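You operate a simulated robot arm through the tools that you are given. There is no shell and no other tool.

You run a simulated robot arm. Do the job below in one go: nothing can be reset, and whatever is moved stays where it is left.

## Task
Check the guide bush with both pin gauges.
Fine: first try NO GO on its mouth and put it back; then push GO home and leave it in. Set down upright: pin gauge.

Only the result counts: the job must be done as asked and must still hold three seconds after the hand-in. Knocking over, shifting, dropping, spilling or breaking anything else fails it.

## Robot
A 6-joint arm with a two-finger gripper, fixed in place. Base frame: the origin is on the floor under the middle of its stand, x ahead of it, y to its left, z up. Units: mm, degrees, N and s.
It reaches about 1572 mm from its shoulder. Its first joint turns from -166.0 to 166.0 degrees. Payload 2.45 kg.
The TCP is the grasp point between the finger pads, 20 mm short of the fingertips. In the tool frame z runs along the fingers and y along their closing line. The gripper opens to 140 mm; its body begins 168 mm behind the TCP.
Orientation is told as [roll, pitch, yaw] about the base's x, y, z axes, in that order, counted from this pose: with the fingers straight down and closing along the base's y, the tool's x points along the base's -x, its y along +y and its z along -z.

## Interface
- The arm moves only by the tool move_arm. Its argument "motion" is a list of rows, each an object (a shift or turn left out is 0, a gripper value left out holds the last) with "slide": the shift along the tool's x, y, z in mm, a list of three; "dr": the turn, a rotation vector about the tool's x, y, z in degrees, a list of three; "fingers": the gripper command, from -1 (fully open) to 1 (shut), values between in proportion. In form: [{"slide": [dx, dy, dz], "dr": [ax, ay, az], "fingers": fingers}, ...]. A call has 1 to 20 rows; each row shifts and turns the commanded pose from where the row before left it, along the tool's axes as they then stand. Rows are played at 5 a second. More than 50 mm and 8.6 degrees between two rows, or a gripper value outside its range, and nothing of the call is played. A pose out of reach is approached as far as the arm can. The call stops where the force on the tool passes 40 N (or 10 N more than at its start, if that is more) or the arm is blocked; 0.2 s more then pass. Each finger travels about 45 mm/s and halts on what it meets, pressing with about 44 N; the grip force reading is that of the motor and also rises with nothing between the fingers. The clock runs only during rows and for 0.2 s after the last one: add rows that do not move to give the fingers time. It gives the time, the measured TCP pose, the force on the tool (base axes), the opening and the grip force at its end, in the units of the frame above (readings bear some noise), with the torque about the TCP (base axes, N m) and any sound that the robot's microphone picked up.
- Cameras (640 x 400 px; columns grow to the right, rows downward): "scene" is fixed at [219.9, 650.6, 1281.6]; the picture's right is [-0.38, -0.92, 0.00], its down [-0.50, 0.21, -0.84] and it looks along [0.78, -0.32, -0.54] (base axes); focal length 374 px, centre (320, 200). "wrist" rides on the gripper at [78, 11, -209] in the tool frame; the picture's right is [-0.14, 0.99, 0.00], its down [-0.92, -0.13, -0.37] and it looks along [-0.36, -0.05, 0.93] (tool axes); focal length 280 px, centre (320, 200). There is no depth. A picture from a camera that has moved, and an enlarged one, comes with that camera's place and axes in the base frame and with its lens.
- snapshot(camera): a new picture of that camera. It takes no simulated time.
- zoom(camera, box): a new picture of the part [left, top, right, bottom] of that camera's present view, enlarged. It takes no simulated time.
- job_done(): hands the job in; it is judged then, once.

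Places have to be worked out from the pictures, the camera data and where the tool is seen. Open the gripper and draw the arm clear of the work before you hand the job in, unless the task says otherwise.

The tools are called as name(argument=value, ...) on one line, values as JSON. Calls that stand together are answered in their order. move_arm: Moves the arm, as the interface text tells. Its arguments: {"type":"object","properties":{"motion":{"type":"array"}},"required":["motion"]} The other tools are called the same way: snapshot (camera) takes a picture; zoom (camera, box) takes an enlarged picture of a part of a camera's view; job_done () hands the job in.

At the start:

```text
time_s: 0.0
ee_pos: [536.7, 530.9, 1021.8]
ee_rot: [0.0, 0.0, 0.0]
force: [0.2, 0.8, -1.2]
ft_torque: [0.02, -0.03, 0.01]
width: 139.9
grasp_force: 0.1
```

scene: 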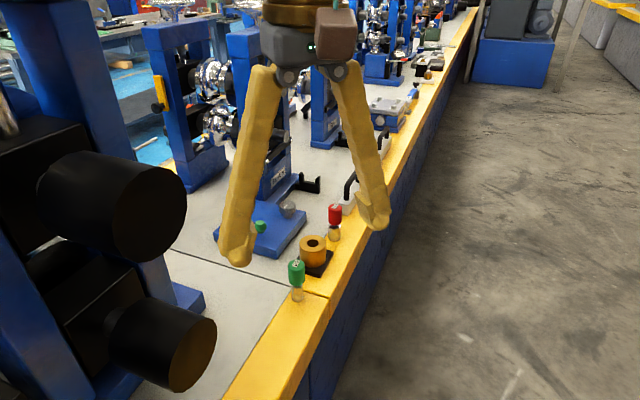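
wrist: 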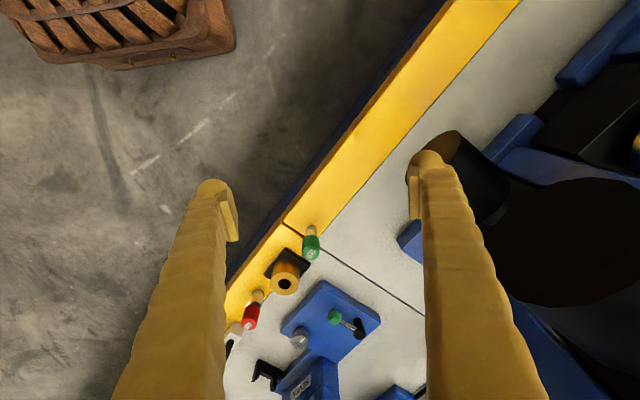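

I start by looking closer at the gauges and bush from both cameras.

zoom(camera="scene", box=[240, 180, 400, 320])

zoom(camera="wrist", box=[210, 200, 400, 360])

```text
2.86 times, centred on (320, 250) of scene
camera zoom: at [219.9, 650.6, 1281.6], right [-0.38, -0.92, 0.0], down [-0.5, 0.21, -0.84], along [0.78, -0.32, -0.54], focal length 1068 px, centre (320, 57)
```

zoom: 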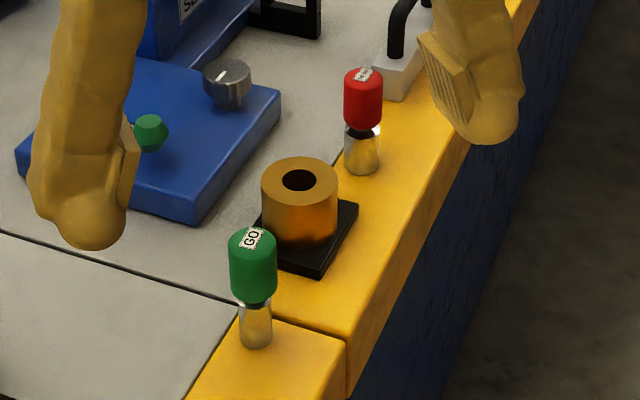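

```text
2.50 times, centred on (305, 280) of wrist
camera zoom: at [458.3, 541.7, 1231.5], right [0.14, 0.99, 0.0], down [0.92, -0.13, 0.37], along [0.36, -0.05, -0.93], focal length 701 px, centre (358, 0)
```

zoom: 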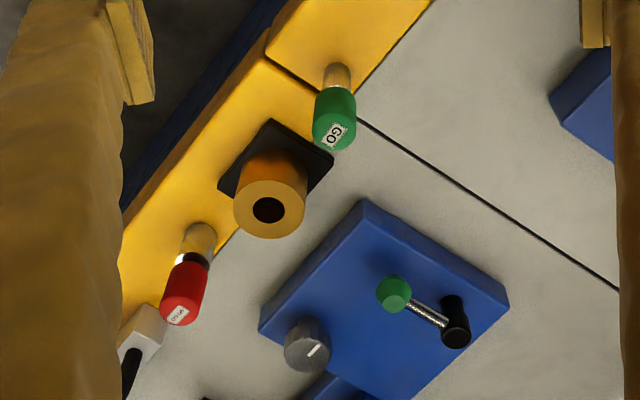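

Zooming in further to read the labels and get precise pixel positions.

zoom(camera="scene", box=[280, 195, 360, 245])

zoom(camera="scene", box=[270, 230, 350, 310])

zoom(camera="wrist", box=[260, 210, 340, 260])

zoom(camera="wrist", box=[220, 270, 300, 340])

```text
8.00 times, centred on (320, 220) of scene
camera zoom: at [219.9, 650.6, 1281.6], right [-0.38, -0.92, 0.0], down [-0.5, 0.21, -0.84], along [0.78, -0.32, -0.54], focal length 2989 px, centre (320, 40)
```

zoom: 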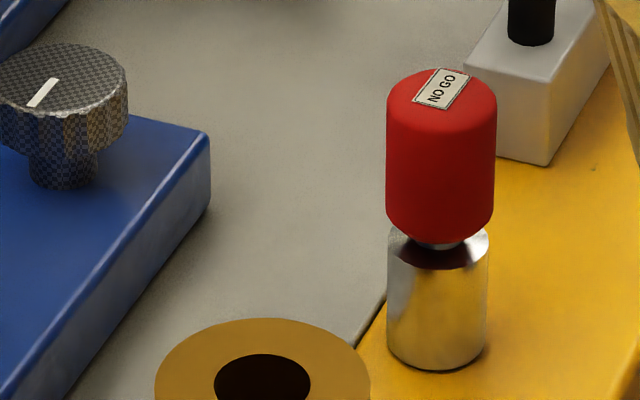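

```text
5.00 times, centred on (310, 270) of scene
camera zoom: at [219.9, 650.6, 1281.6], right [-0.38, -0.92, 0.0], down [-0.5, 0.21, -0.84], along [0.78, -0.32, -0.54], focal length 1868 px, centre (370, -150)
```

zoom: 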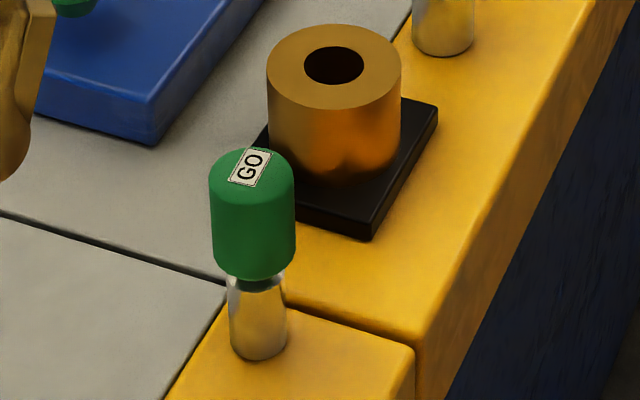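

```text
8.00 times, centred on (300, 235) of wrist
camera zoom: at [458.3, 541.7, 1231.5], right [0.14, 0.99, 0.0], down [0.92, -0.13, 0.37], along [0.36, -0.05, -0.93], focal length 2243 px, centre (480, -80)
```

zoom: 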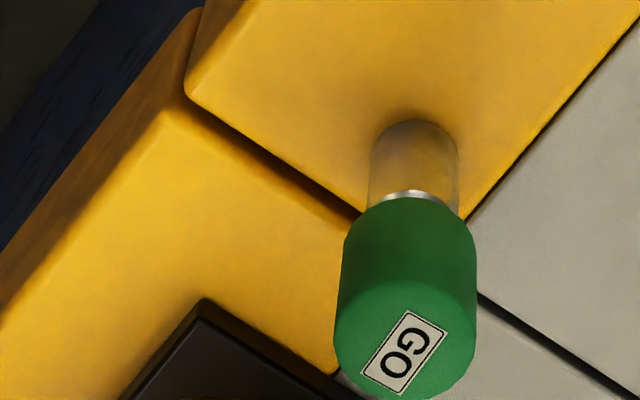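

```text
5.71 times, centred on (260, 305) of wrist
camera zoom: at [458.3, 541.7, 1231.5], right [0.14, 0.99, 0.0], down [0.92, -0.13, 0.37], along [0.36, -0.05, -0.93], focal length 1602 px, centre (663, -400)
```

zoom: 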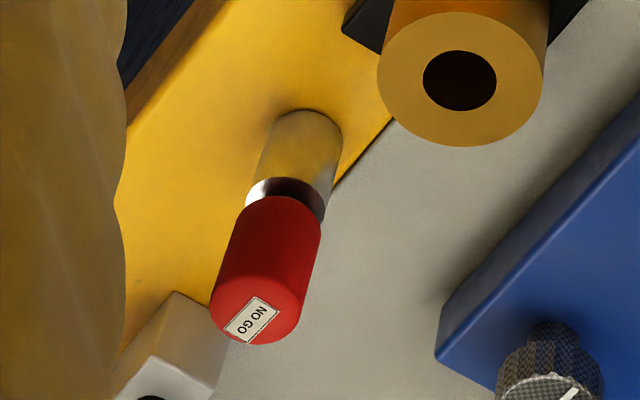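

The red gauge is NO GO (about (867,342)), the green one GO (about (729,488)), with the bush between at about (809,422) and its mouth near z≈766. I move above the middle to get a closer, better view.

move_arm(motion=[{"slide": [-30, -11, 12]}, {"slide": [-30, -11, 12]}, {"slide": [-30, -11, 12]}, {"slide": [-30, -11, 12]}, {"slide": [-30, -11, 12]}, {"slide": [-30, -11, 12]}, {"slide": [-30, -11, 12]}, {"slide": [0, 0, 0]}])

snapshot(camera="wrist")

snapshot(camera="scene")

```text
time_s: 1.8
ee_pos: [749.3, 455.9, 937.6]
ee_rot: [-0.1, 0.0, 0.0]
force: [0.3, 0.5, 0.0]
ft_torque: [0.02, 0.01, -0.03]
width: 140.1
grasp_force: 0.0
```

```text
taken
camera wrist: at [670.4, 465.9, 1147.0], right [0.14, 0.99, 0.0], down [0.92, -0.13, 0.37], along [0.37, -0.05, -0.93], focal length 280 px, centre (320, 200)
```

wrist: 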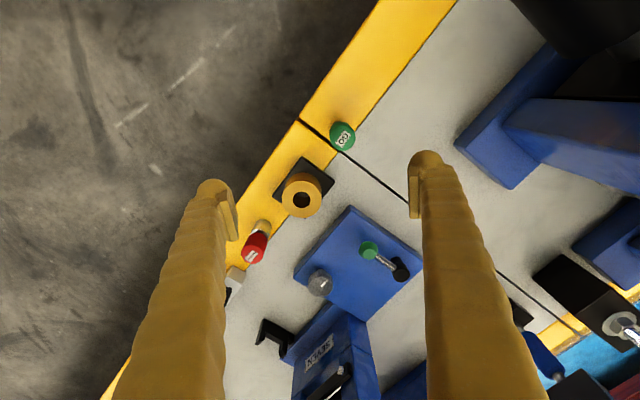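

```text
taken
```

scene: 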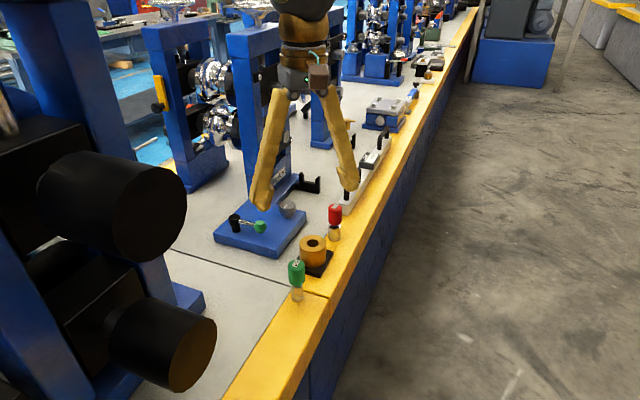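

The view is good; I zoom on each item from this new wrist position for triangulation.

zoom(camera="wrist", box=[260, 110, 380, 230])

zoom(camera="wrist", box=[215, 200, 295, 300])

```text
3.33 times, centred on (320, 170) of wrist
camera zoom: at [670.4, 465.9, 1147.0], right [0.14, 0.99, 0.0], down [0.92, -0.13, 0.37], along [0.37, -0.05, -0.93], focal length 935 px, centre (320, 300)
```

zoom: 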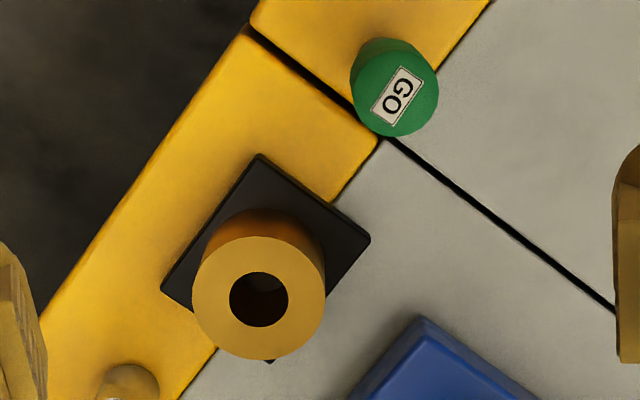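

```text
4.00 times, centred on (255, 250) of wrist
camera zoom: at [670.4, 465.9, 1147.0], right [0.14, 0.99, 0.0], down [0.92, -0.13, 0.37], along [0.37, -0.05, -0.93], focal length 1122 px, centre (580, 0)
```

zoom: 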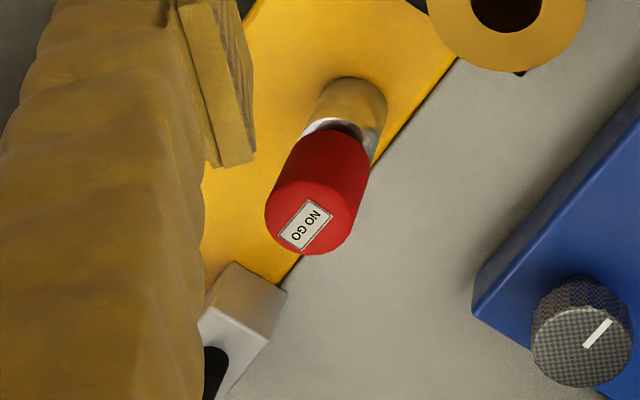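

Combined views put the table at z≈700, GO at about (732,487), NO GO at about (882,333.5), bush hole about (820,417) with its mouth near z≈752. I turn the closing line across the strip (yaw -45), narrow the gripper to 80 mm and look again.

move_arm(motion=[{"dr": [0, 0, 7.5], "fingers": -0.143}, {"dr": [0, 0, 7.5]}, {"dr": [0, 0, 7.5]}, {"dr": [0, 0, 7.5]}, {"dr": [0, 0, 7.5]}, {"dr": [0, 0, 7.5]}, {"slide": [0, 0, 0]}, {"slide": [0, 0, 0]}])

snapshot(camera="wrist")

snapshot(camera="scene")

```text
time_s: 3.6
ee_pos: [746.9, 453.7, 938.8]
ee_rot: [0.0, 0.1, -45.0]
force: [0.7, -0.5, 0.1]
ft_torque: [0.02, 0.04, -0.01]
width: 80.1
grasp_force: 0.2
```

```text
taken
camera wrist: at [699.2, 516.6, 1147.4], right [0.8, 0.6, 0.0], down [0.56, -0.74, 0.37], along [0.22, -0.29, -0.93], focal length 280 px, centre (320, 200)
```

wrist: 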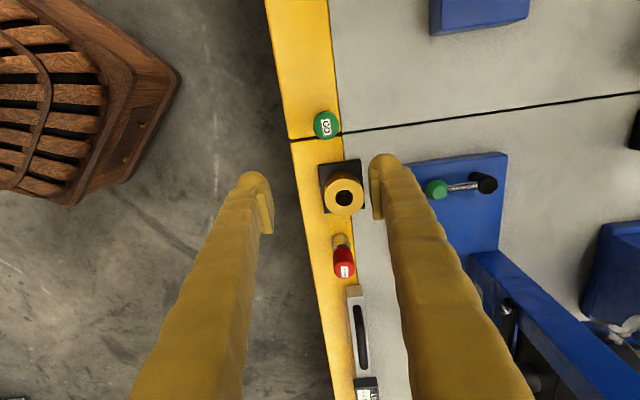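

```text
taken
```

scene: 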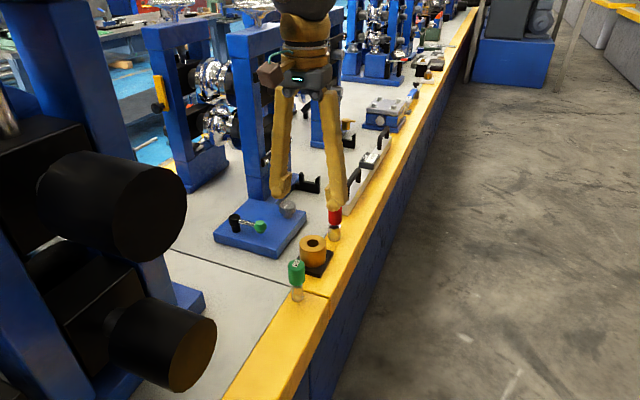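

Yaw is -45 now, and the three items line up down the picture. I zoom in for a further measurement from here.

zoom(camera="wrist", box=[280, 90, 400, 165])

zoom(camera="wrist", box=[280, 150, 400, 225])

zoom(camera="wrist", box=[280, 220, 400, 295])

```text
5.33 times, centred on (340, 128) of wrist
camera zoom: at [699.2, 516.6, 1147.4], right [0.8, 0.6, 0.0], down [0.56, -0.74, 0.37], along [0.22, -0.29, -0.93], focal length 1495 px, centre (213, 587)
```

zoom: 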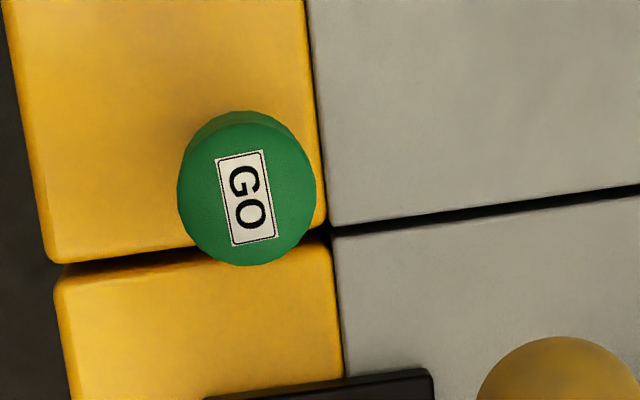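

```text
5.33 times, centred on (340, 188) of wrist
camera zoom: at [699.2, 516.6, 1147.4], right [0.8, 0.6, 0.0], down [0.56, -0.74, 0.37], along [0.22, -0.29, -0.93], focal length 1495 px, centre (213, 267)
```

zoom: 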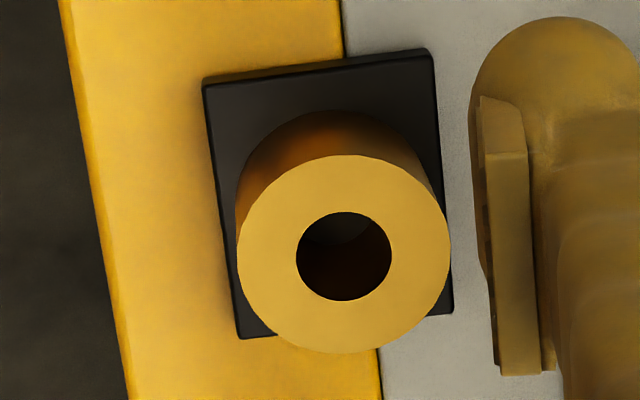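

```text
5.33 times, centred on (340, 258) of wrist
camera zoom: at [699.2, 516.6, 1147.4], right [0.8, 0.6, 0.0], down [0.56, -0.74, 0.37], along [0.22, -0.29, -0.93], focal length 1495 px, centre (213, -107)
```

zoom: 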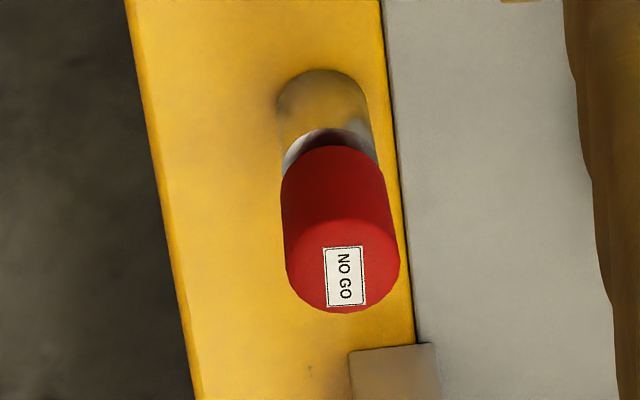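

The bush hole reads about (820,417) and NO GO about (882.5,334.5) with its top near z≈788–790. I move above NO GO at z≈870 and look before descending.

move_arm(motion=[{"slide": [-30, 2, 11]}, {"slide": [-30, 2, 11]}, {"slide": [-30, 2, 11]}, {"slide": [-30, 2, 11]}, {"slide": [-30, 2, 12]}, {"slide": [-30.3, 1.6, 12]}, {"slide": [0, 0, 0]}, {"slide": [0, 0, 0]}])

snapshot(camera="wrist")

snapshot(camera="scene")

```text
time_s: 5.4
ee_pos: [882.9, 334.8, 870.9]
ee_rot: [0.0, 0.0, -45.0]
force: [-0.4, 0.2, 0.5]
ft_torque: [0.0, 0.0, -0.02]
width: 80.2
grasp_force: 0.0
```

```text
taken
camera wrist: at [835.1, 397.2, 1079.3], right [0.8, 0.6, 0.0], down [0.56, -0.74, 0.37], along [0.22, -0.29, -0.93], focal length 280 px, centre (320, 200)
```

wrist: 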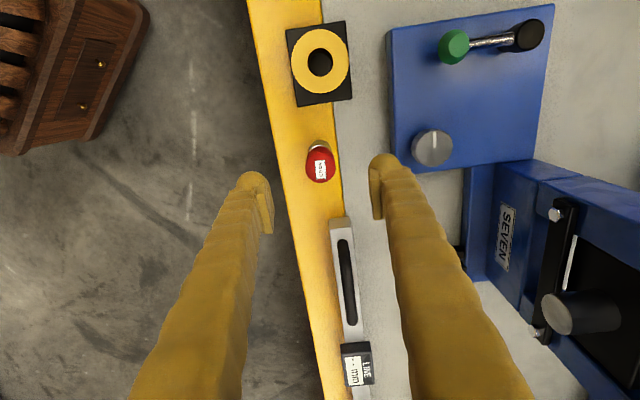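

```text
taken
```

scene: 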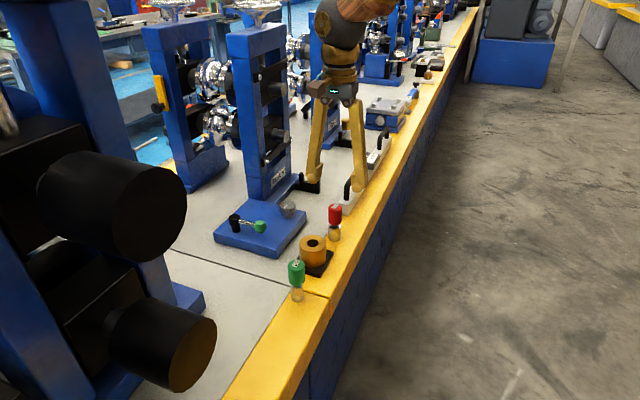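

The red handle sits about on the tool's axis (predicted at (320,169) in the picture). Zooming in to refine the offset.

zoom(camera="wrist", box=[280, 130, 360, 190])

zoom(camera="wrist", box=[280, 20, 360, 120])

```text
6.67 times, centred on (320, 160) of wrist
camera zoom: at [835.1, 397.2, 1079.3], right [0.8, 0.6, 0.0], down [0.56, -0.74, 0.37], along [0.22, -0.29, -0.93], focal length 1869 px, centre (320, 467)
```

zoom: 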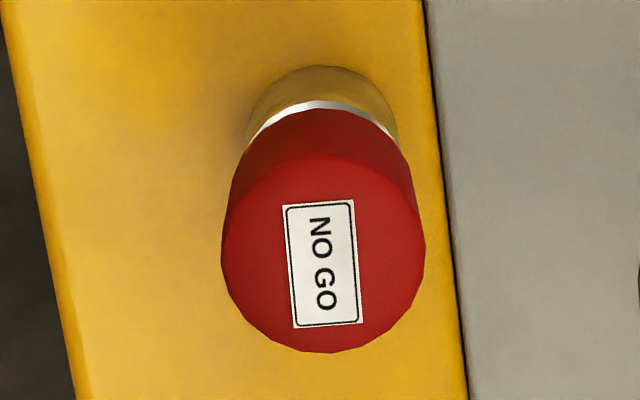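

```text
4.00 times, centred on (320, 70) of wrist
camera zoom: at [835.1, 397.2, 1079.3], right [0.8, 0.6, 0.0], down [0.56, -0.74, 0.37], along [0.22, -0.29, -0.93], focal length 1122 px, centre (320, 720)
```

zoom: 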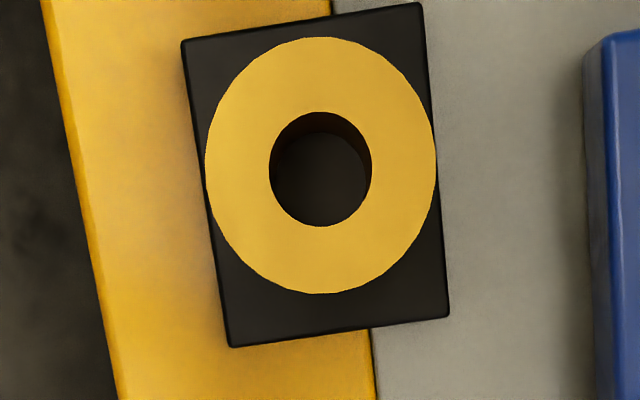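

NO GO is within ~0.6 mm of the tool axis; the bush hole refines to about (819.5,418.5) with mouth z≈756. I descend to the handle (TCP z≈778) with the fingers still at 80 mm, then narrow to 46 mm without touching.

move_arm(motion=[{"slide": [0.3, 0.4, 20]}, {"slide": [0, 0, 20]}, {"slide": [0, 0, 20]}, {"slide": [0, 0, 20]}, {"slide": [0, 0, 12]}, {"slide": [0, 0, 0]}, {"fingers": 0.343}, {"slide": [0, 0, 0]}, {"slide": [0, 0, 0]}])

snapshot(camera="wrist")

zoom(camera="wrist", box=[260, 130, 380, 230])

zoom(camera="scene", box=[280, 150, 400, 250])

```text
time_s: 7.4
ee_pos: [882.2, 335.4, 778.4]
ee_rot: [0.0, 0.0, -45.2]
force: [0.0, -0.5, 0.3]
ft_torque: [-0.01, -0.05, 0.02]
width: 46.1
grasp_force: 0.1
```

```text
taken
camera wrist: at [834.3, 397.6, 987.9], right [0.8, 0.6, 0.0], down [0.56, -0.74, 0.37], along [0.22, -0.29, -0.93], focal length 280 px, centre (320, 200)
```

wrist: 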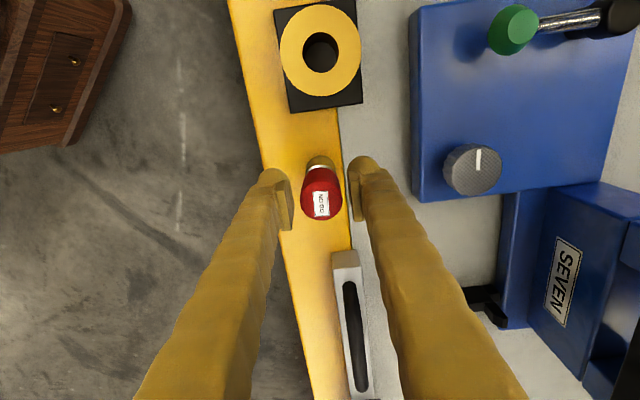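

```text
4.00 times, centred on (320, 180) of wrist
camera zoom: at [834.3, 397.6, 987.9], right [0.8, 0.6, 0.0], down [0.56, -0.74, 0.37], along [0.22, -0.29, -0.93], focal length 1122 px, centre (320, 280)
```

zoom: 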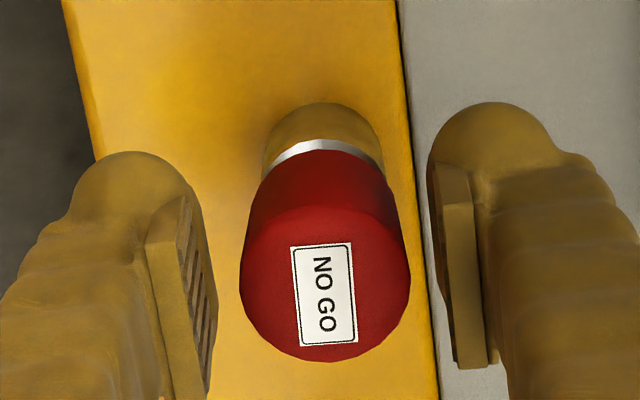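

```text
4.00 times, centred on (340, 200) of scene
camera zoom: at [219.9, 650.6, 1281.6], right [-0.38, -0.92, 0.0], down [-0.5, 0.21, -0.84], along [0.78, -0.32, -0.54], focal length 1495 px, centre (240, 200)
```

zoom: 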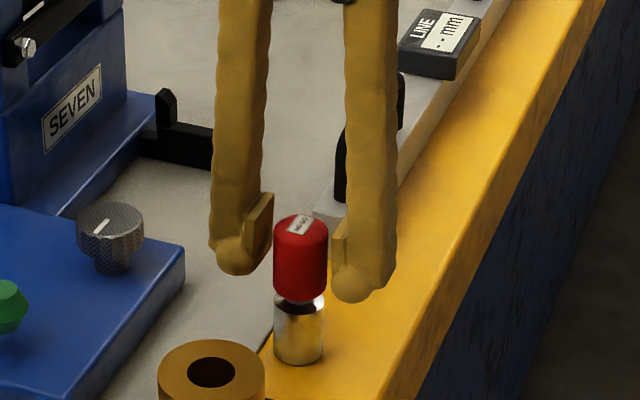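

The open fingers straddle the red handle evenly and the handle is centred on the TCP along the pads. I close the gripper.

move_arm(motion=[{"fingers": 1}, {"slide": [0, 0, 0]}, {"slide": [0, 0, 0]}, {"slide": [0, 0, 0]}])

zoom(camera="wrist", box=[260, 130, 380, 230])

zoom(camera="scene", box=[280, 150, 400, 250])

```text
time_s: 8.4
ee_pos: [883.0, 334.1, 778.8]
ee_rot: [0.0, 0.0, -45.0]
force: [1.4, 0.3, 1.8]
ft_torque: [0.0, -0.06, -0.01]
width: 31.5
grasp_force: 44.5
```

```text
4.00 times, centred on (320, 180) of wrist
camera zoom: at [834.3, 397.6, 987.9], right [0.8, 0.6, 0.0], down [0.56, -0.74, 0.37], along [0.22, -0.29, -0.93], focal length 1122 px, centre (320, 280)
```

zoom: 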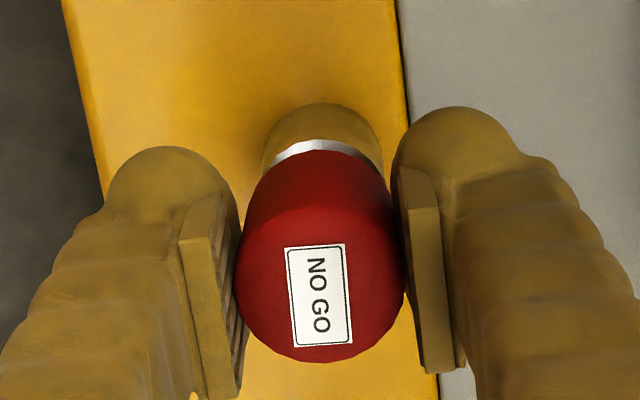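

```text
4.00 times, centred on (340, 200) of scene
camera zoom: at [219.9, 650.6, 1281.6], right [-0.38, -0.92, 0.0], down [-0.5, 0.21, -0.84], along [0.78, -0.32, -0.54], focal length 1495 px, centre (240, 200)
```

zoom: 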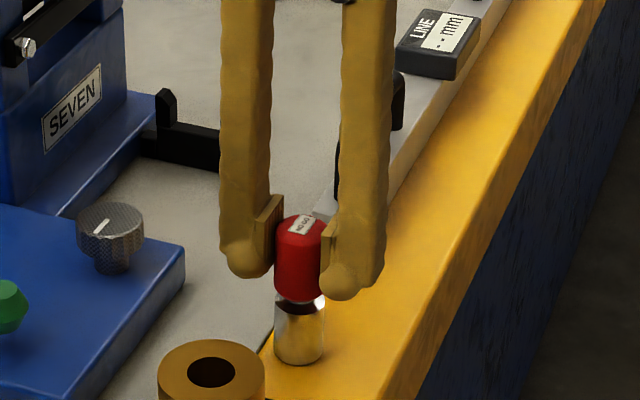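

The grip holds at 31.5 mm with 44.5 N. I lift straight up 75 mm and check how the gauge hangs.

move_arm(motion=[{"slide": [0, 0, -5]}, {"slide": [0, 0, -10]}, {"slide": [0, 0, -20]}, {"slide": [0, 0, -20]}, {"slide": [0, 0, -20]}, {"slide": [0, 0, 0]}, {"slide": [0, 0, 0]}])

snapshot(camera="wrist")

zoom(camera="wrist", box=[260, 130, 380, 230])

zoom(camera="scene", box=[280, 150, 400, 250])

```text
time_s: 10.0
ee_pos: [884.3, 334.5, 854.2]
ee_rot: [0.0, -0.1, -45.0]
force: [0.3, 0.1, -4.0]
ft_torque: [0.01, 0.02, -0.03]
width: 31.4
grasp_force: 43.9
```

```text
taken
camera wrist: at [836.3, 397.1, 1062.7], right [0.8, 0.6, 0.0], down [0.56, -0.74, 0.37], along [0.22, -0.29, -0.93], focal length 280 px, centre (320, 200)
```

wrist: 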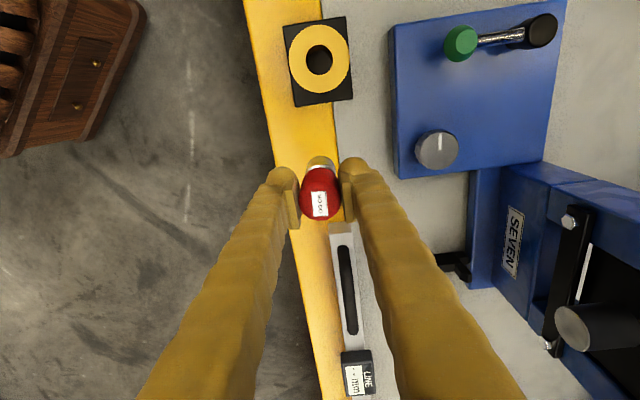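

```text
4.00 times, centred on (320, 180) of wrist
camera zoom: at [836.3, 397.1, 1062.7], right [0.8, 0.6, 0.0], down [0.56, -0.74, 0.37], along [0.22, -0.29, -0.93], focal length 1122 px, centre (320, 280)
```

zoom: 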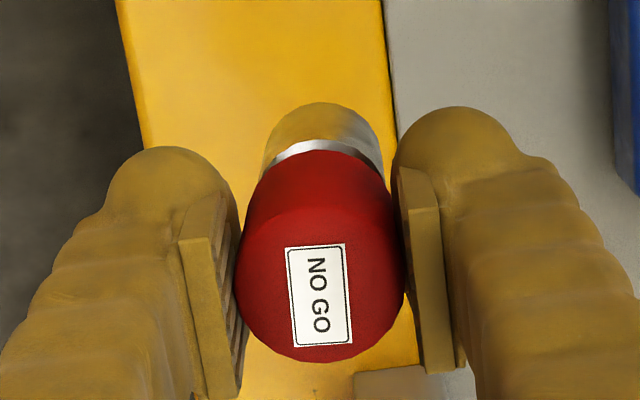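

```text
4.00 times, centred on (340, 200) of scene
camera zoom: at [219.9, 650.6, 1281.6], right [-0.38, -0.92, 0.0], down [-0.5, 0.21, -0.84], along [0.78, -0.32, -0.54], focal length 1495 px, centre (240, 200)
```

zoom: 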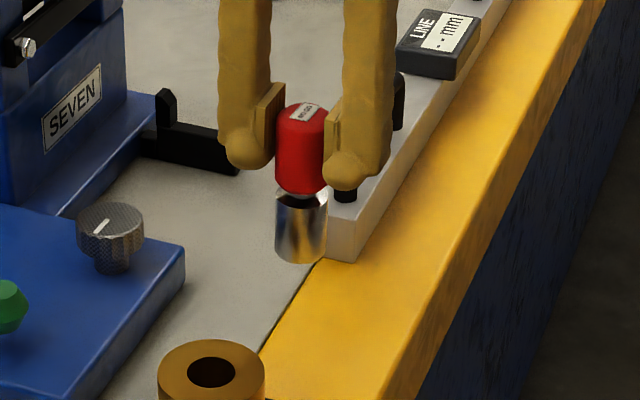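

The gauge hangs upright with its foot around z≈775, clear of the mouth (≈756). I carry it over the bush: offset from its place to the hole is about (-63,+84).

move_arm(motion=[{"slide": [10, 1.5, 0]}, {"slide": [20, 3, 0]}, {"slide": [20, 3, 0]}, {"slide": [20, 3, 0]}, {"slide": [20, 3, 0]}, {"slide": [13.9, 1.35, 0]}, {"slide": [0, 0, 0]}, {"slide": [0, 0, 0]}, {"slide": [0, 0, 0]}])

snapshot(camera="wrist")

zoom(camera="wrist", box=[260, 130, 380, 230])

zoom(camera="scene", box=[260, 180, 380, 280])

```text
time_s: 12.0
ee_pos: [819.1, 418.1, 852.2]
ee_rot: [0.0, 0.0, -45.0]
force: [-0.1, 0.1, -3.7]
ft_torque: [0.0, 0.0, 0.01]
width: 31.3
grasp_force: 43.8
```

```text
taken
camera wrist: at [771.4, 481.5, 1061.6], right [0.8, 0.6, 0.0], down [0.56, -0.74, 0.37], along [0.22, -0.29, -0.93], focal length 280 px, centre (320, 200)
```

wrist: 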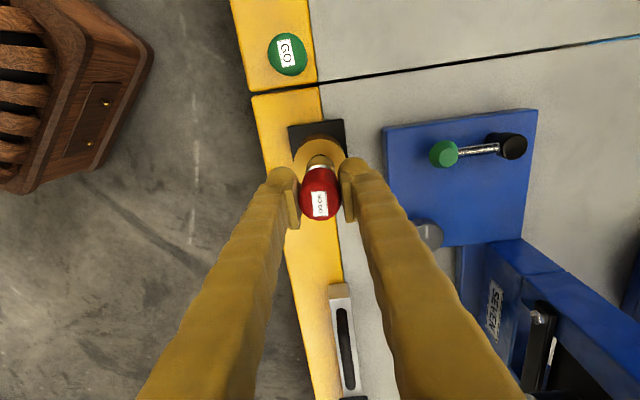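

```text
4.00 times, centred on (320, 180) of wrist
camera zoom: at [771.4, 481.5, 1061.6], right [0.8, 0.6, 0.0], down [0.56, -0.74, 0.37], along [0.22, -0.29, -0.93], focal length 1122 px, centre (320, 280)
```

zoom: 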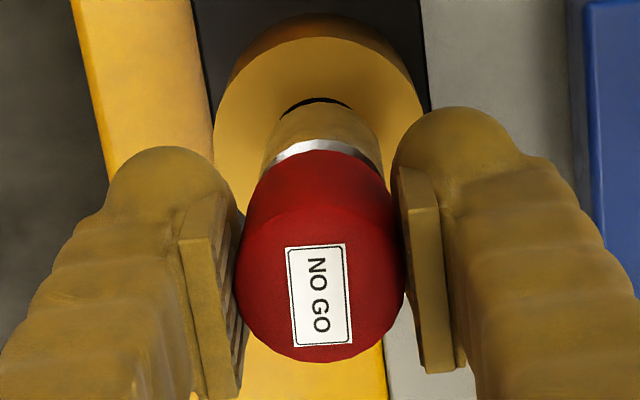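

```text
4.00 times, centred on (320, 230) of scene
camera zoom: at [219.9, 650.6, 1281.6], right [-0.38, -0.92, 0.0], down [-0.5, 0.21, -0.84], along [0.78, -0.32, -0.54], focal length 1495 px, centre (320, 80)
```

zoom: 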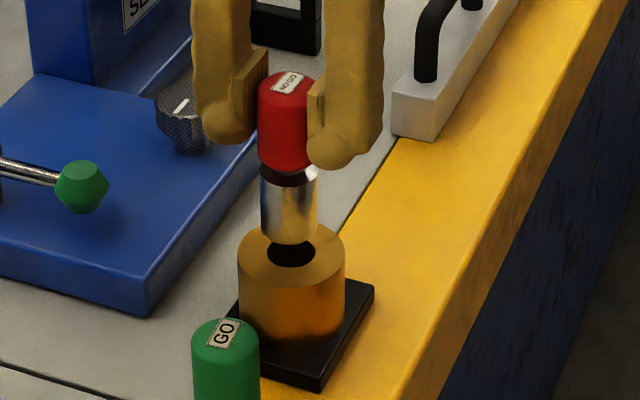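

The wrist view shows the ring centred on the tool axis and the pin about 0.5–0.7 mm off it; I correct that and lower 13 mm to hover just over the mouth.

move_arm(motion=[{"slide": [-0.5, -0.7, 4]}, {"slide": [0, 0, 5]}, {"slide": [0, 0, 4]}, {"slide": [0, 0, 0]}, {"slide": [0, 0, 0]}])

zoom(camera="wrist", box=[260, 130, 380, 230])

zoom(camera="scene", box=[280, 200, 340, 260])

```text
time_s: 13.2
ee_pos: [819.5, 417.2, 840.0]
ee_rot: [0.0, -0.1, -45.1]
force: [0.0, 0.0, -3.0]
ft_torque: [-0.02, -0.01, -0.02]
width: 31.3
grasp_force: 44.4
```

```text
4.00 times, centred on (320, 180) of wrist
camera zoom: at [771.4, 480.6, 1049.0], right [0.8, 0.6, 0.0], down [0.56, -0.74, 0.37], along [0.22, -0.29, -0.93], focal length 1122 px, centre (320, 280)
```

zoom: 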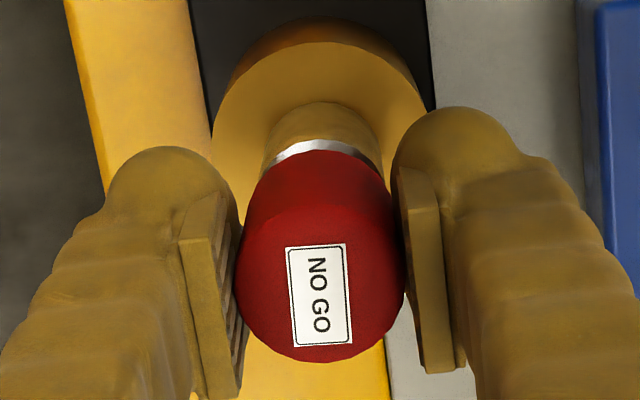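

```text
6.67 times, centred on (310, 230) of scene
camera zoom: at [219.9, 650.6, 1281.6], right [-0.38, -0.92, 0.0], down [-0.5, 0.21, -0.84], along [0.78, -0.32, -0.54], focal length 2491 px, centre (387, 0)
```

zoom: 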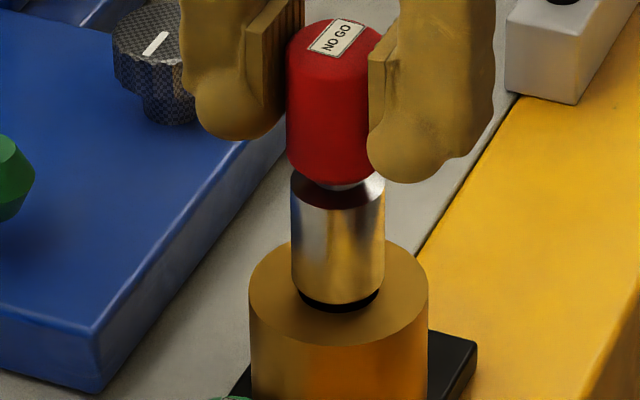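

The foot hovers about 5 mm over the mouth. I zoom in closely to check concentricity before touching.

zoom(camera="wrist", box=[290, 130, 350, 170])

zoom(camera="scene", box=[292, 225, 332, 255])

```text
10.00 times, centred on (320, 150) of wrist
camera zoom: at [771.4, 480.6, 1049.0], right [0.8, 0.6, 0.0], down [0.56, -0.74, 0.37], along [0.22, -0.29, -0.93], focal length 2804 px, centre (320, 700)
```

zoom: 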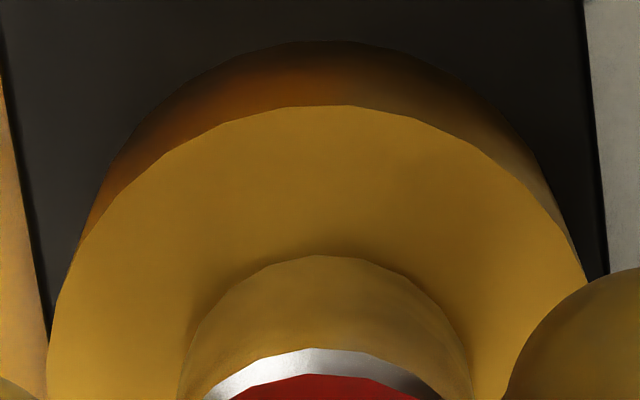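

```text
13.33 times, centred on (312, 240) of scene
camera zoom: at [219.9, 650.6, 1281.6], right [-0.38, -0.92, 0.0], down [-0.5, 0.21, -0.84], along [0.78, -0.32, -0.54], focal length 4982 px, centre (427, -333)
```

zoom: 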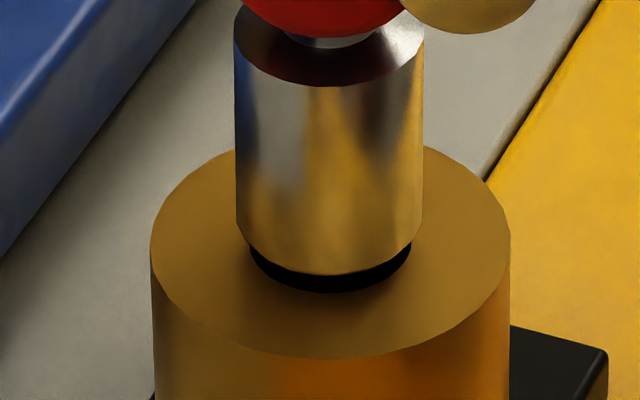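

The pin is concentric with the mouth to within about half a millimetre in both views. I lower in small steps toward contact.

move_arm(motion=[{"slide": [0.3, 0, 2]}, {"slide": [0, 0, 1.5]}, {"slide": [0, 0, 0.5]}, {"slide": [0, 0, 0]}])

zoom(camera="scene", box=[292, 225, 332, 255])

```text
time_s: 14.2
ee_pos: [818.4, 417.1, 836.8]
ee_rot: [0.0, -0.1, -45.0]
force: [-0.2, 0.2, -3.1]
ft_torque: [-0.05, 0.01, 0.0]
width: 31.4
grasp_force: 44.2
```

```text
13.33 times, centred on (312, 240) of scene
camera zoom: at [219.9, 650.6, 1281.6], right [-0.38, -0.92, 0.0], down [-0.5, 0.21, -0.84], along [0.78, -0.32, -0.54], focal length 4982 px, centre (427, -333)
```

zoom: 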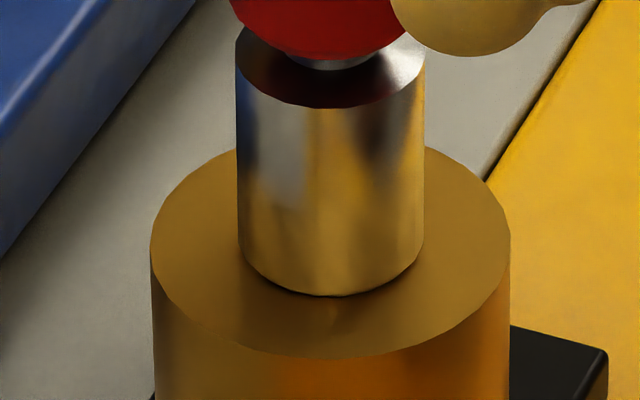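

About 1 mm to go by the picture, no contact force yet. I continue in 0.4 mm steps.

move_arm(motion=[{"slide": [0, 0, 0.5]}, {"slide": [0, 0, 0.5]}, {"slide": [0, 0, 0]}])

```text
time_s: 15.0
ee_pos: [819.7, 418.2, 836.2]
ee_rot: [-0.1, 0.0, -44.9]
force: [-2.2, -4.3, 13.7]
ft_torque: [-0.17, 0.36, 0.06]
width: 31.1
grasp_force: 43.9
```

Contact: about 17 N down on the mouth and it does not enter. I check the picture from both cameras.

zoom(camera="scene", box=[292, 225, 332, 255])

zoom(camera="wrist", box=[290, 130, 350, 170])

```text
13.33 times, centred on (312, 240) of scene
camera zoom: at [219.9, 650.6, 1281.6], right [-0.38, -0.92, 0.0], down [-0.5, 0.21, -0.84], along [0.78, -0.32, -0.54], focal length 4982 px, centre (427, -333)
```

zoom: 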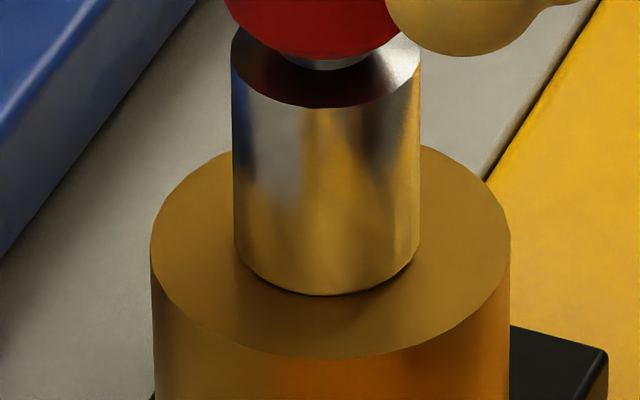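

```text
10.00 times, centred on (320, 150) of wrist
camera zoom: at [771.3, 481.2, 1044.8], right [0.8, 0.6, 0.0], down [0.56, -0.74, 0.37], along [0.22, -0.29, -0.93], focal length 2804 px, centre (320, 700)
```

zoom: 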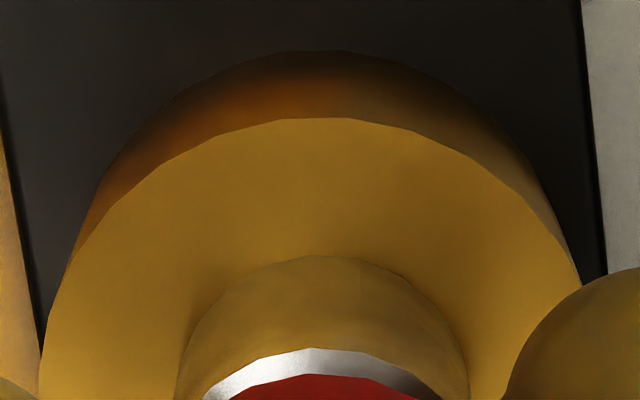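

NO GO sits on the mouth face, concentric within ~0.5 mm, and is refused (17 N, no entry); the bush has not moved. I lift 2 mm, shift 0.5 mm for better centring, and press once more briefly to make the try certain.

move_arm(motion=[{"slide": [0, 0, -2]}, {"slide": [0, -0.5, 0]}, {"slide": [0, 0, 1]}, {"slide": [0, 0, 0.8]}, {"slide": [0, 0, 0.3]}, {"slide": [0, 0, 0]}, {"slide": [0, 0, 0]}, {"slide": [0, 0, 0]}])

zoom(camera="scene", box=[292, 225, 332, 255])

zoom(camera="wrist", box=[290, 130, 350, 170])

```text
time_s: 16.8
ee_pos: [818.1, 417.8, 835.9]
ee_rot: [0.0, 0.0, -45.0]
force: [0.4, -1.9, 4.1]
ft_torque: [-0.08, -0.01, 0.05]
width: 31.3
grasp_force: 44.1
```

```text
13.33 times, centred on (312, 240) of scene
camera zoom: at [219.9, 650.6, 1281.6], right [-0.38, -0.92, 0.0], down [-0.5, 0.21, -0.84], along [0.78, -0.32, -0.54], focal length 4982 px, centre (427, -333)
```

zoom: 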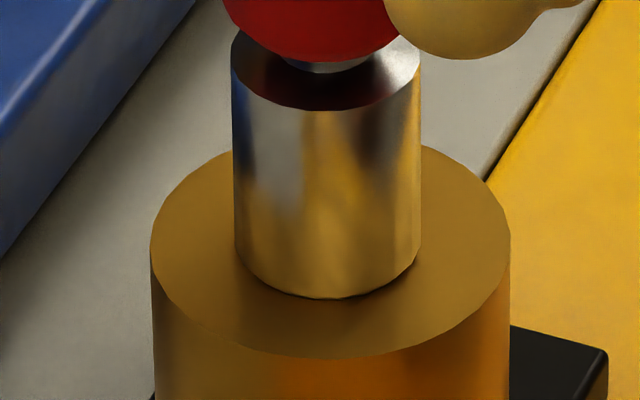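

```text
10.00 times, centred on (320, 150) of wrist
camera zoom: at [770.7, 481.6, 1044.9], right [0.8, 0.6, 0.0], down [0.56, -0.74, 0.37], along [0.22, -0.29, -0.93], focal length 2804 px, centre (320, 700)
```

zoom: 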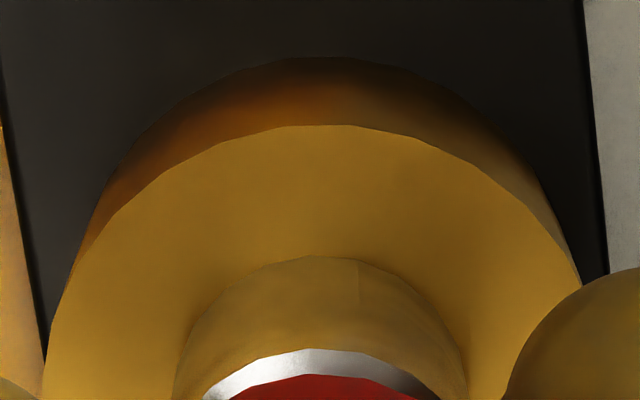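

NO GO again refused with ~7 N contact, bush unmoved. Now I lift clear and carry it back to its own place, stopping 6 mm above the table.

move_arm(motion=[{"slide": [0, 0, -5]}, {"slide": [0, 0, -15]}, {"slide": [-13.7, -1.65, 0]}, {"slide": [-20, -3, 0]}, {"slide": [-20, -3, 0]}, {"slide": [-20, -3, 0]}, {"slide": [-20, -3, 0]}, {"slide": [-10, 0, 0]}, {"slide": [0, 0, 0]}, {"slide": [0, 0, 20]}, {"slide": [0, 0, 20]}, {"slide": [0, 0, 20]}, {"slide": [0, 0, 10.9]}, {"slide": [0, 0, 0]}, {"slide": [0, 0, 0]}])

zoom(camera="wrist", box=[260, 130, 380, 230])

zoom(camera="scene", box=[280, 150, 400, 250])

```text
time_s: 20.0
ee_pos: [883.6, 335.0, 784.2]
ee_rot: [0.0, 0.0, -45.0]
force: [-0.5, 0.3, -2.8]
ft_torque: [0.02, 0.01, -0.04]
width: 31.3
grasp_force: 43.7
```

```text
4.00 times, centred on (320, 180) of wrist
camera zoom: at [835.5, 398.6, 993.6], right [0.8, 0.6, 0.0], down [0.56, -0.74, 0.37], along [0.22, -0.29, -0.93], focal length 1122 px, centre (320, 280)
```

zoom: 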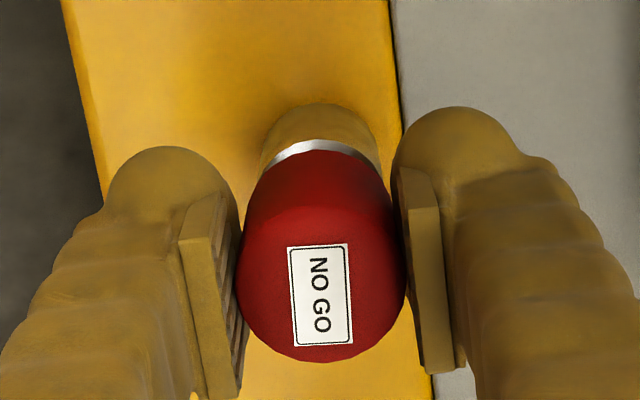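

```text
4.00 times, centred on (340, 200) of scene
camera zoom: at [219.9, 650.6, 1281.6], right [-0.38, -0.92, 0.0], down [-0.5, 0.21, -0.84], along [0.78, -0.32, -0.54], focal length 1495 px, centre (240, 200)
```

zoom: 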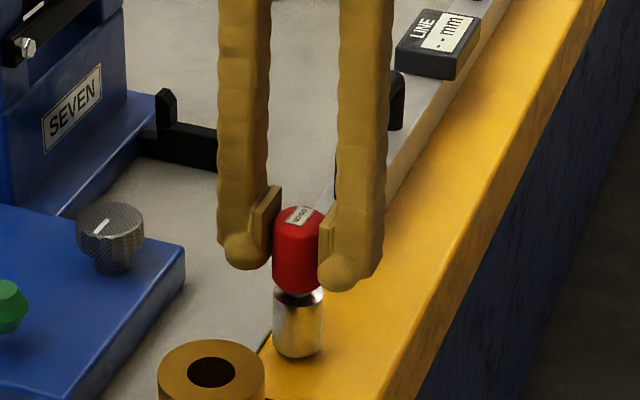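

NO GO hangs about 6 mm over its original spot. I lower it gently until the foot touches.

move_arm(motion=[{"slide": [0, 0, 2]}, {"slide": [0, 0, 2]}, {"slide": [0, 0, 1]}, {"slide": [0, 0, 0.5]}, {"slide": [0, 0, 0]}])

zoom(camera="scene", box=[310, 190, 360, 250])

```text
time_s: 21.2
ee_pos: [882.6, 334.5, 779.9]
ee_rot: [-0.1, -0.1, -44.9]
force: [-0.7, 0.0, -3.3]
ft_torque: [0.01, -0.04, 0.02]
width: 31.2
grasp_force: 44.7
```

```text
6.67 times, centred on (335, 220) of scene
camera zoom: at [219.9, 650.6, 1281.6], right [-0.38, -0.92, 0.0], down [-0.5, 0.21, -0.84], along [0.78, -0.32, -0.54], focal length 2491 px, centre (220, 67)
```

zoom: 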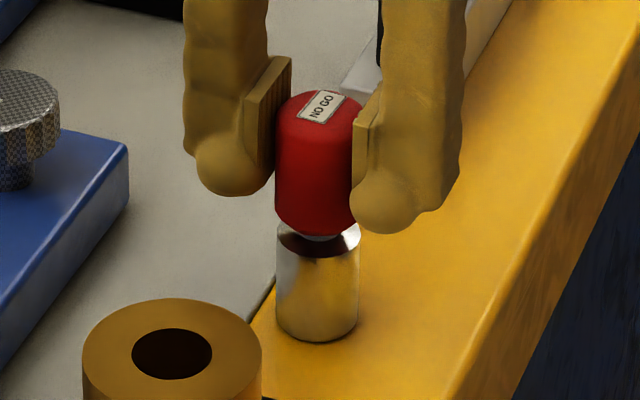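

No contact force yet (only the ~3 N weight). I go on down in 0.4 mm steps.

move_arm(motion=[{"slide": [0, 0, 0.4]}, {"slide": [0, 0, 0.3]}, {"slide": [0, 0, 0]}])

```text
time_s: 22.0
ee_pos: [882.8, 335.0, 778.7]
ee_rot: [0.0, 0.0, -45.0]
force: [-2.1, 1.5, 4.3]
ft_torque: [0.09, 0.08, -0.02]
width: 31.4
grasp_force: 44.0
```

The foot is on the table (about 7 N). I open the fingers to 60 mm to release it.

move_arm(motion=[{"fingers": 0.4}, {"slide": [0, 0, 0]}, {"fingers": 0.143}, {"slide": [0, 0, 0]}, {"slide": [0, 0, 0]}])

zoom(camera="scene", box=[310, 190, 360, 250])

zoom(camera="wrist", box=[260, 130, 380, 230])

```text
time_s: 23.2
ee_pos: [883.5, 334.3, 779.4]
ee_rot: [0.0, 0.0, -45.1]
force: [0.0, -1.3, 0.2]
ft_torque: [-0.03, 0.01, -0.01]
width: 60.2
grasp_force: 0.0
```

```text
6.67 times, centred on (335, 220) of scene
camera zoom: at [219.9, 650.6, 1281.6], right [-0.38, -0.92, 0.0], down [-0.5, 0.21, -0.84], along [0.78, -0.32, -0.54], focal length 2491 px, centre (220, 67)
```

zoom: 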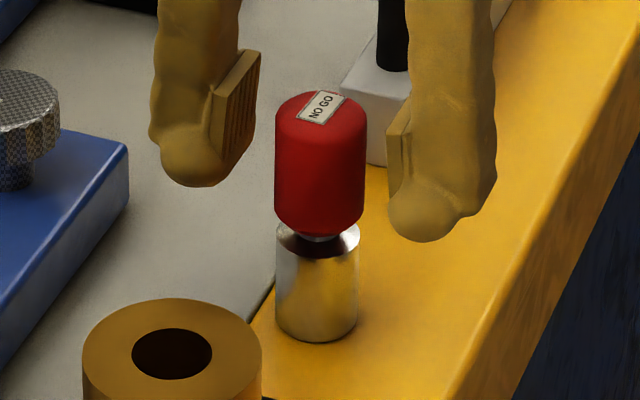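

```text
4.00 times, centred on (320, 180) of wrist
camera zoom: at [834.8, 398.1, 987.6], right [0.8, 0.6, 0.0], down [0.56, -0.74, 0.37], along [0.22, -0.29, -0.93], focal length 1122 px, centre (320, 280)
```

zoom: 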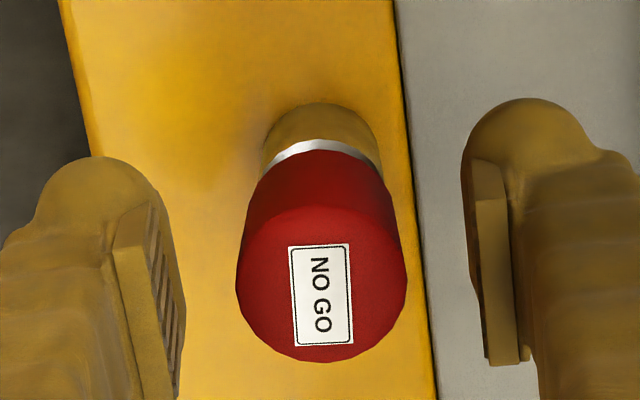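

NO GO stands upright at its old spot (same pixels as at the start). I rise 85 mm, open to 80 mm and move over the GO gauge at about (732,486.5).

move_arm(motion=[{"slide": [0, 0, -10], "fingers": -0.143}, {"slide": [0, 0, -25]}, {"slide": [0, 0, -25]}, {"slide": [0, 0, -25]}, {"slide": [0, 0, 0]}, {"slide": [20, 0.1, 0]}, {"slide": [28, 0.1, 0]}, {"slide": [28, 0.1, 0]}, {"slide": [28, 0.1, 0]}, {"slide": [28, 0.1, 0]}, {"slide": [28, 0.1, 0]}, {"slide": [28, 0.1, 0]}, {"slide": [25.3, 0.1, 0]}, {"slide": [0, 0, 0]}, {"slide": [0, 0, 0]}])

snapshot(camera="wrist")

zoom(camera="wrist", box=[280, 130, 360, 190])

snapshot(camera="scene")

```text
time_s: 26.4
ee_pos: [732.8, 485.8, 862.6]
ee_rot: [0.0, 0.0, -44.9]
force: [-0.4, 0.4, 0.4]
ft_torque: [-0.01, 0.01, -0.01]
width: 80.3
grasp_force: 0.0
```

```text
taken
camera wrist: at [685.0, 549.0, 1071.7], right [0.8, 0.6, 0.0], down [0.56, -0.74, 0.37], along [0.22, -0.29, -0.93], focal length 280 px, centre (320, 200)
```

wrist: 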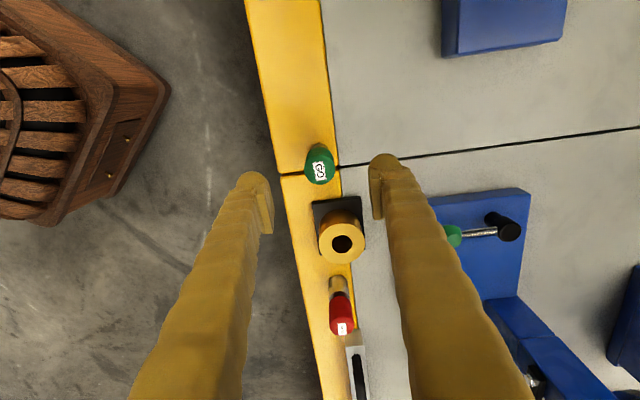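

```text
6.67 times, centred on (320, 160) of wrist
camera zoom: at [685.0, 549.0, 1071.7], right [0.8, 0.6, 0.0], down [0.56, -0.74, 0.37], along [0.22, -0.29, -0.93], focal length 1869 px, centre (320, 467)
```

zoom: 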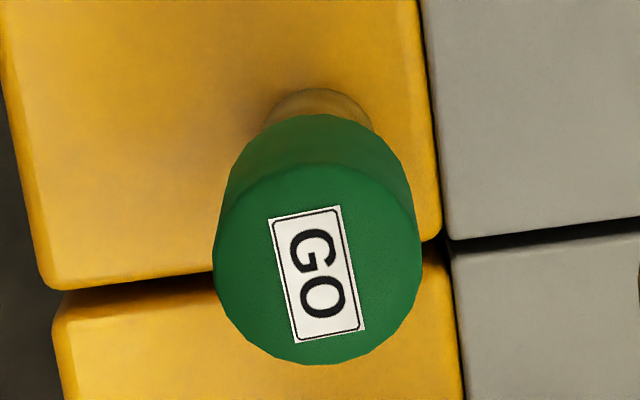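

```text
taken
```

scene: 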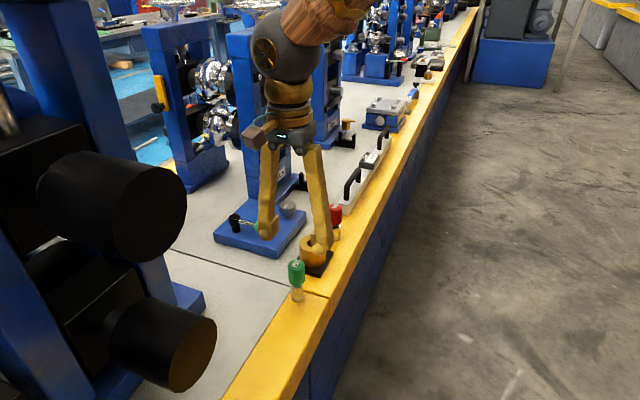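

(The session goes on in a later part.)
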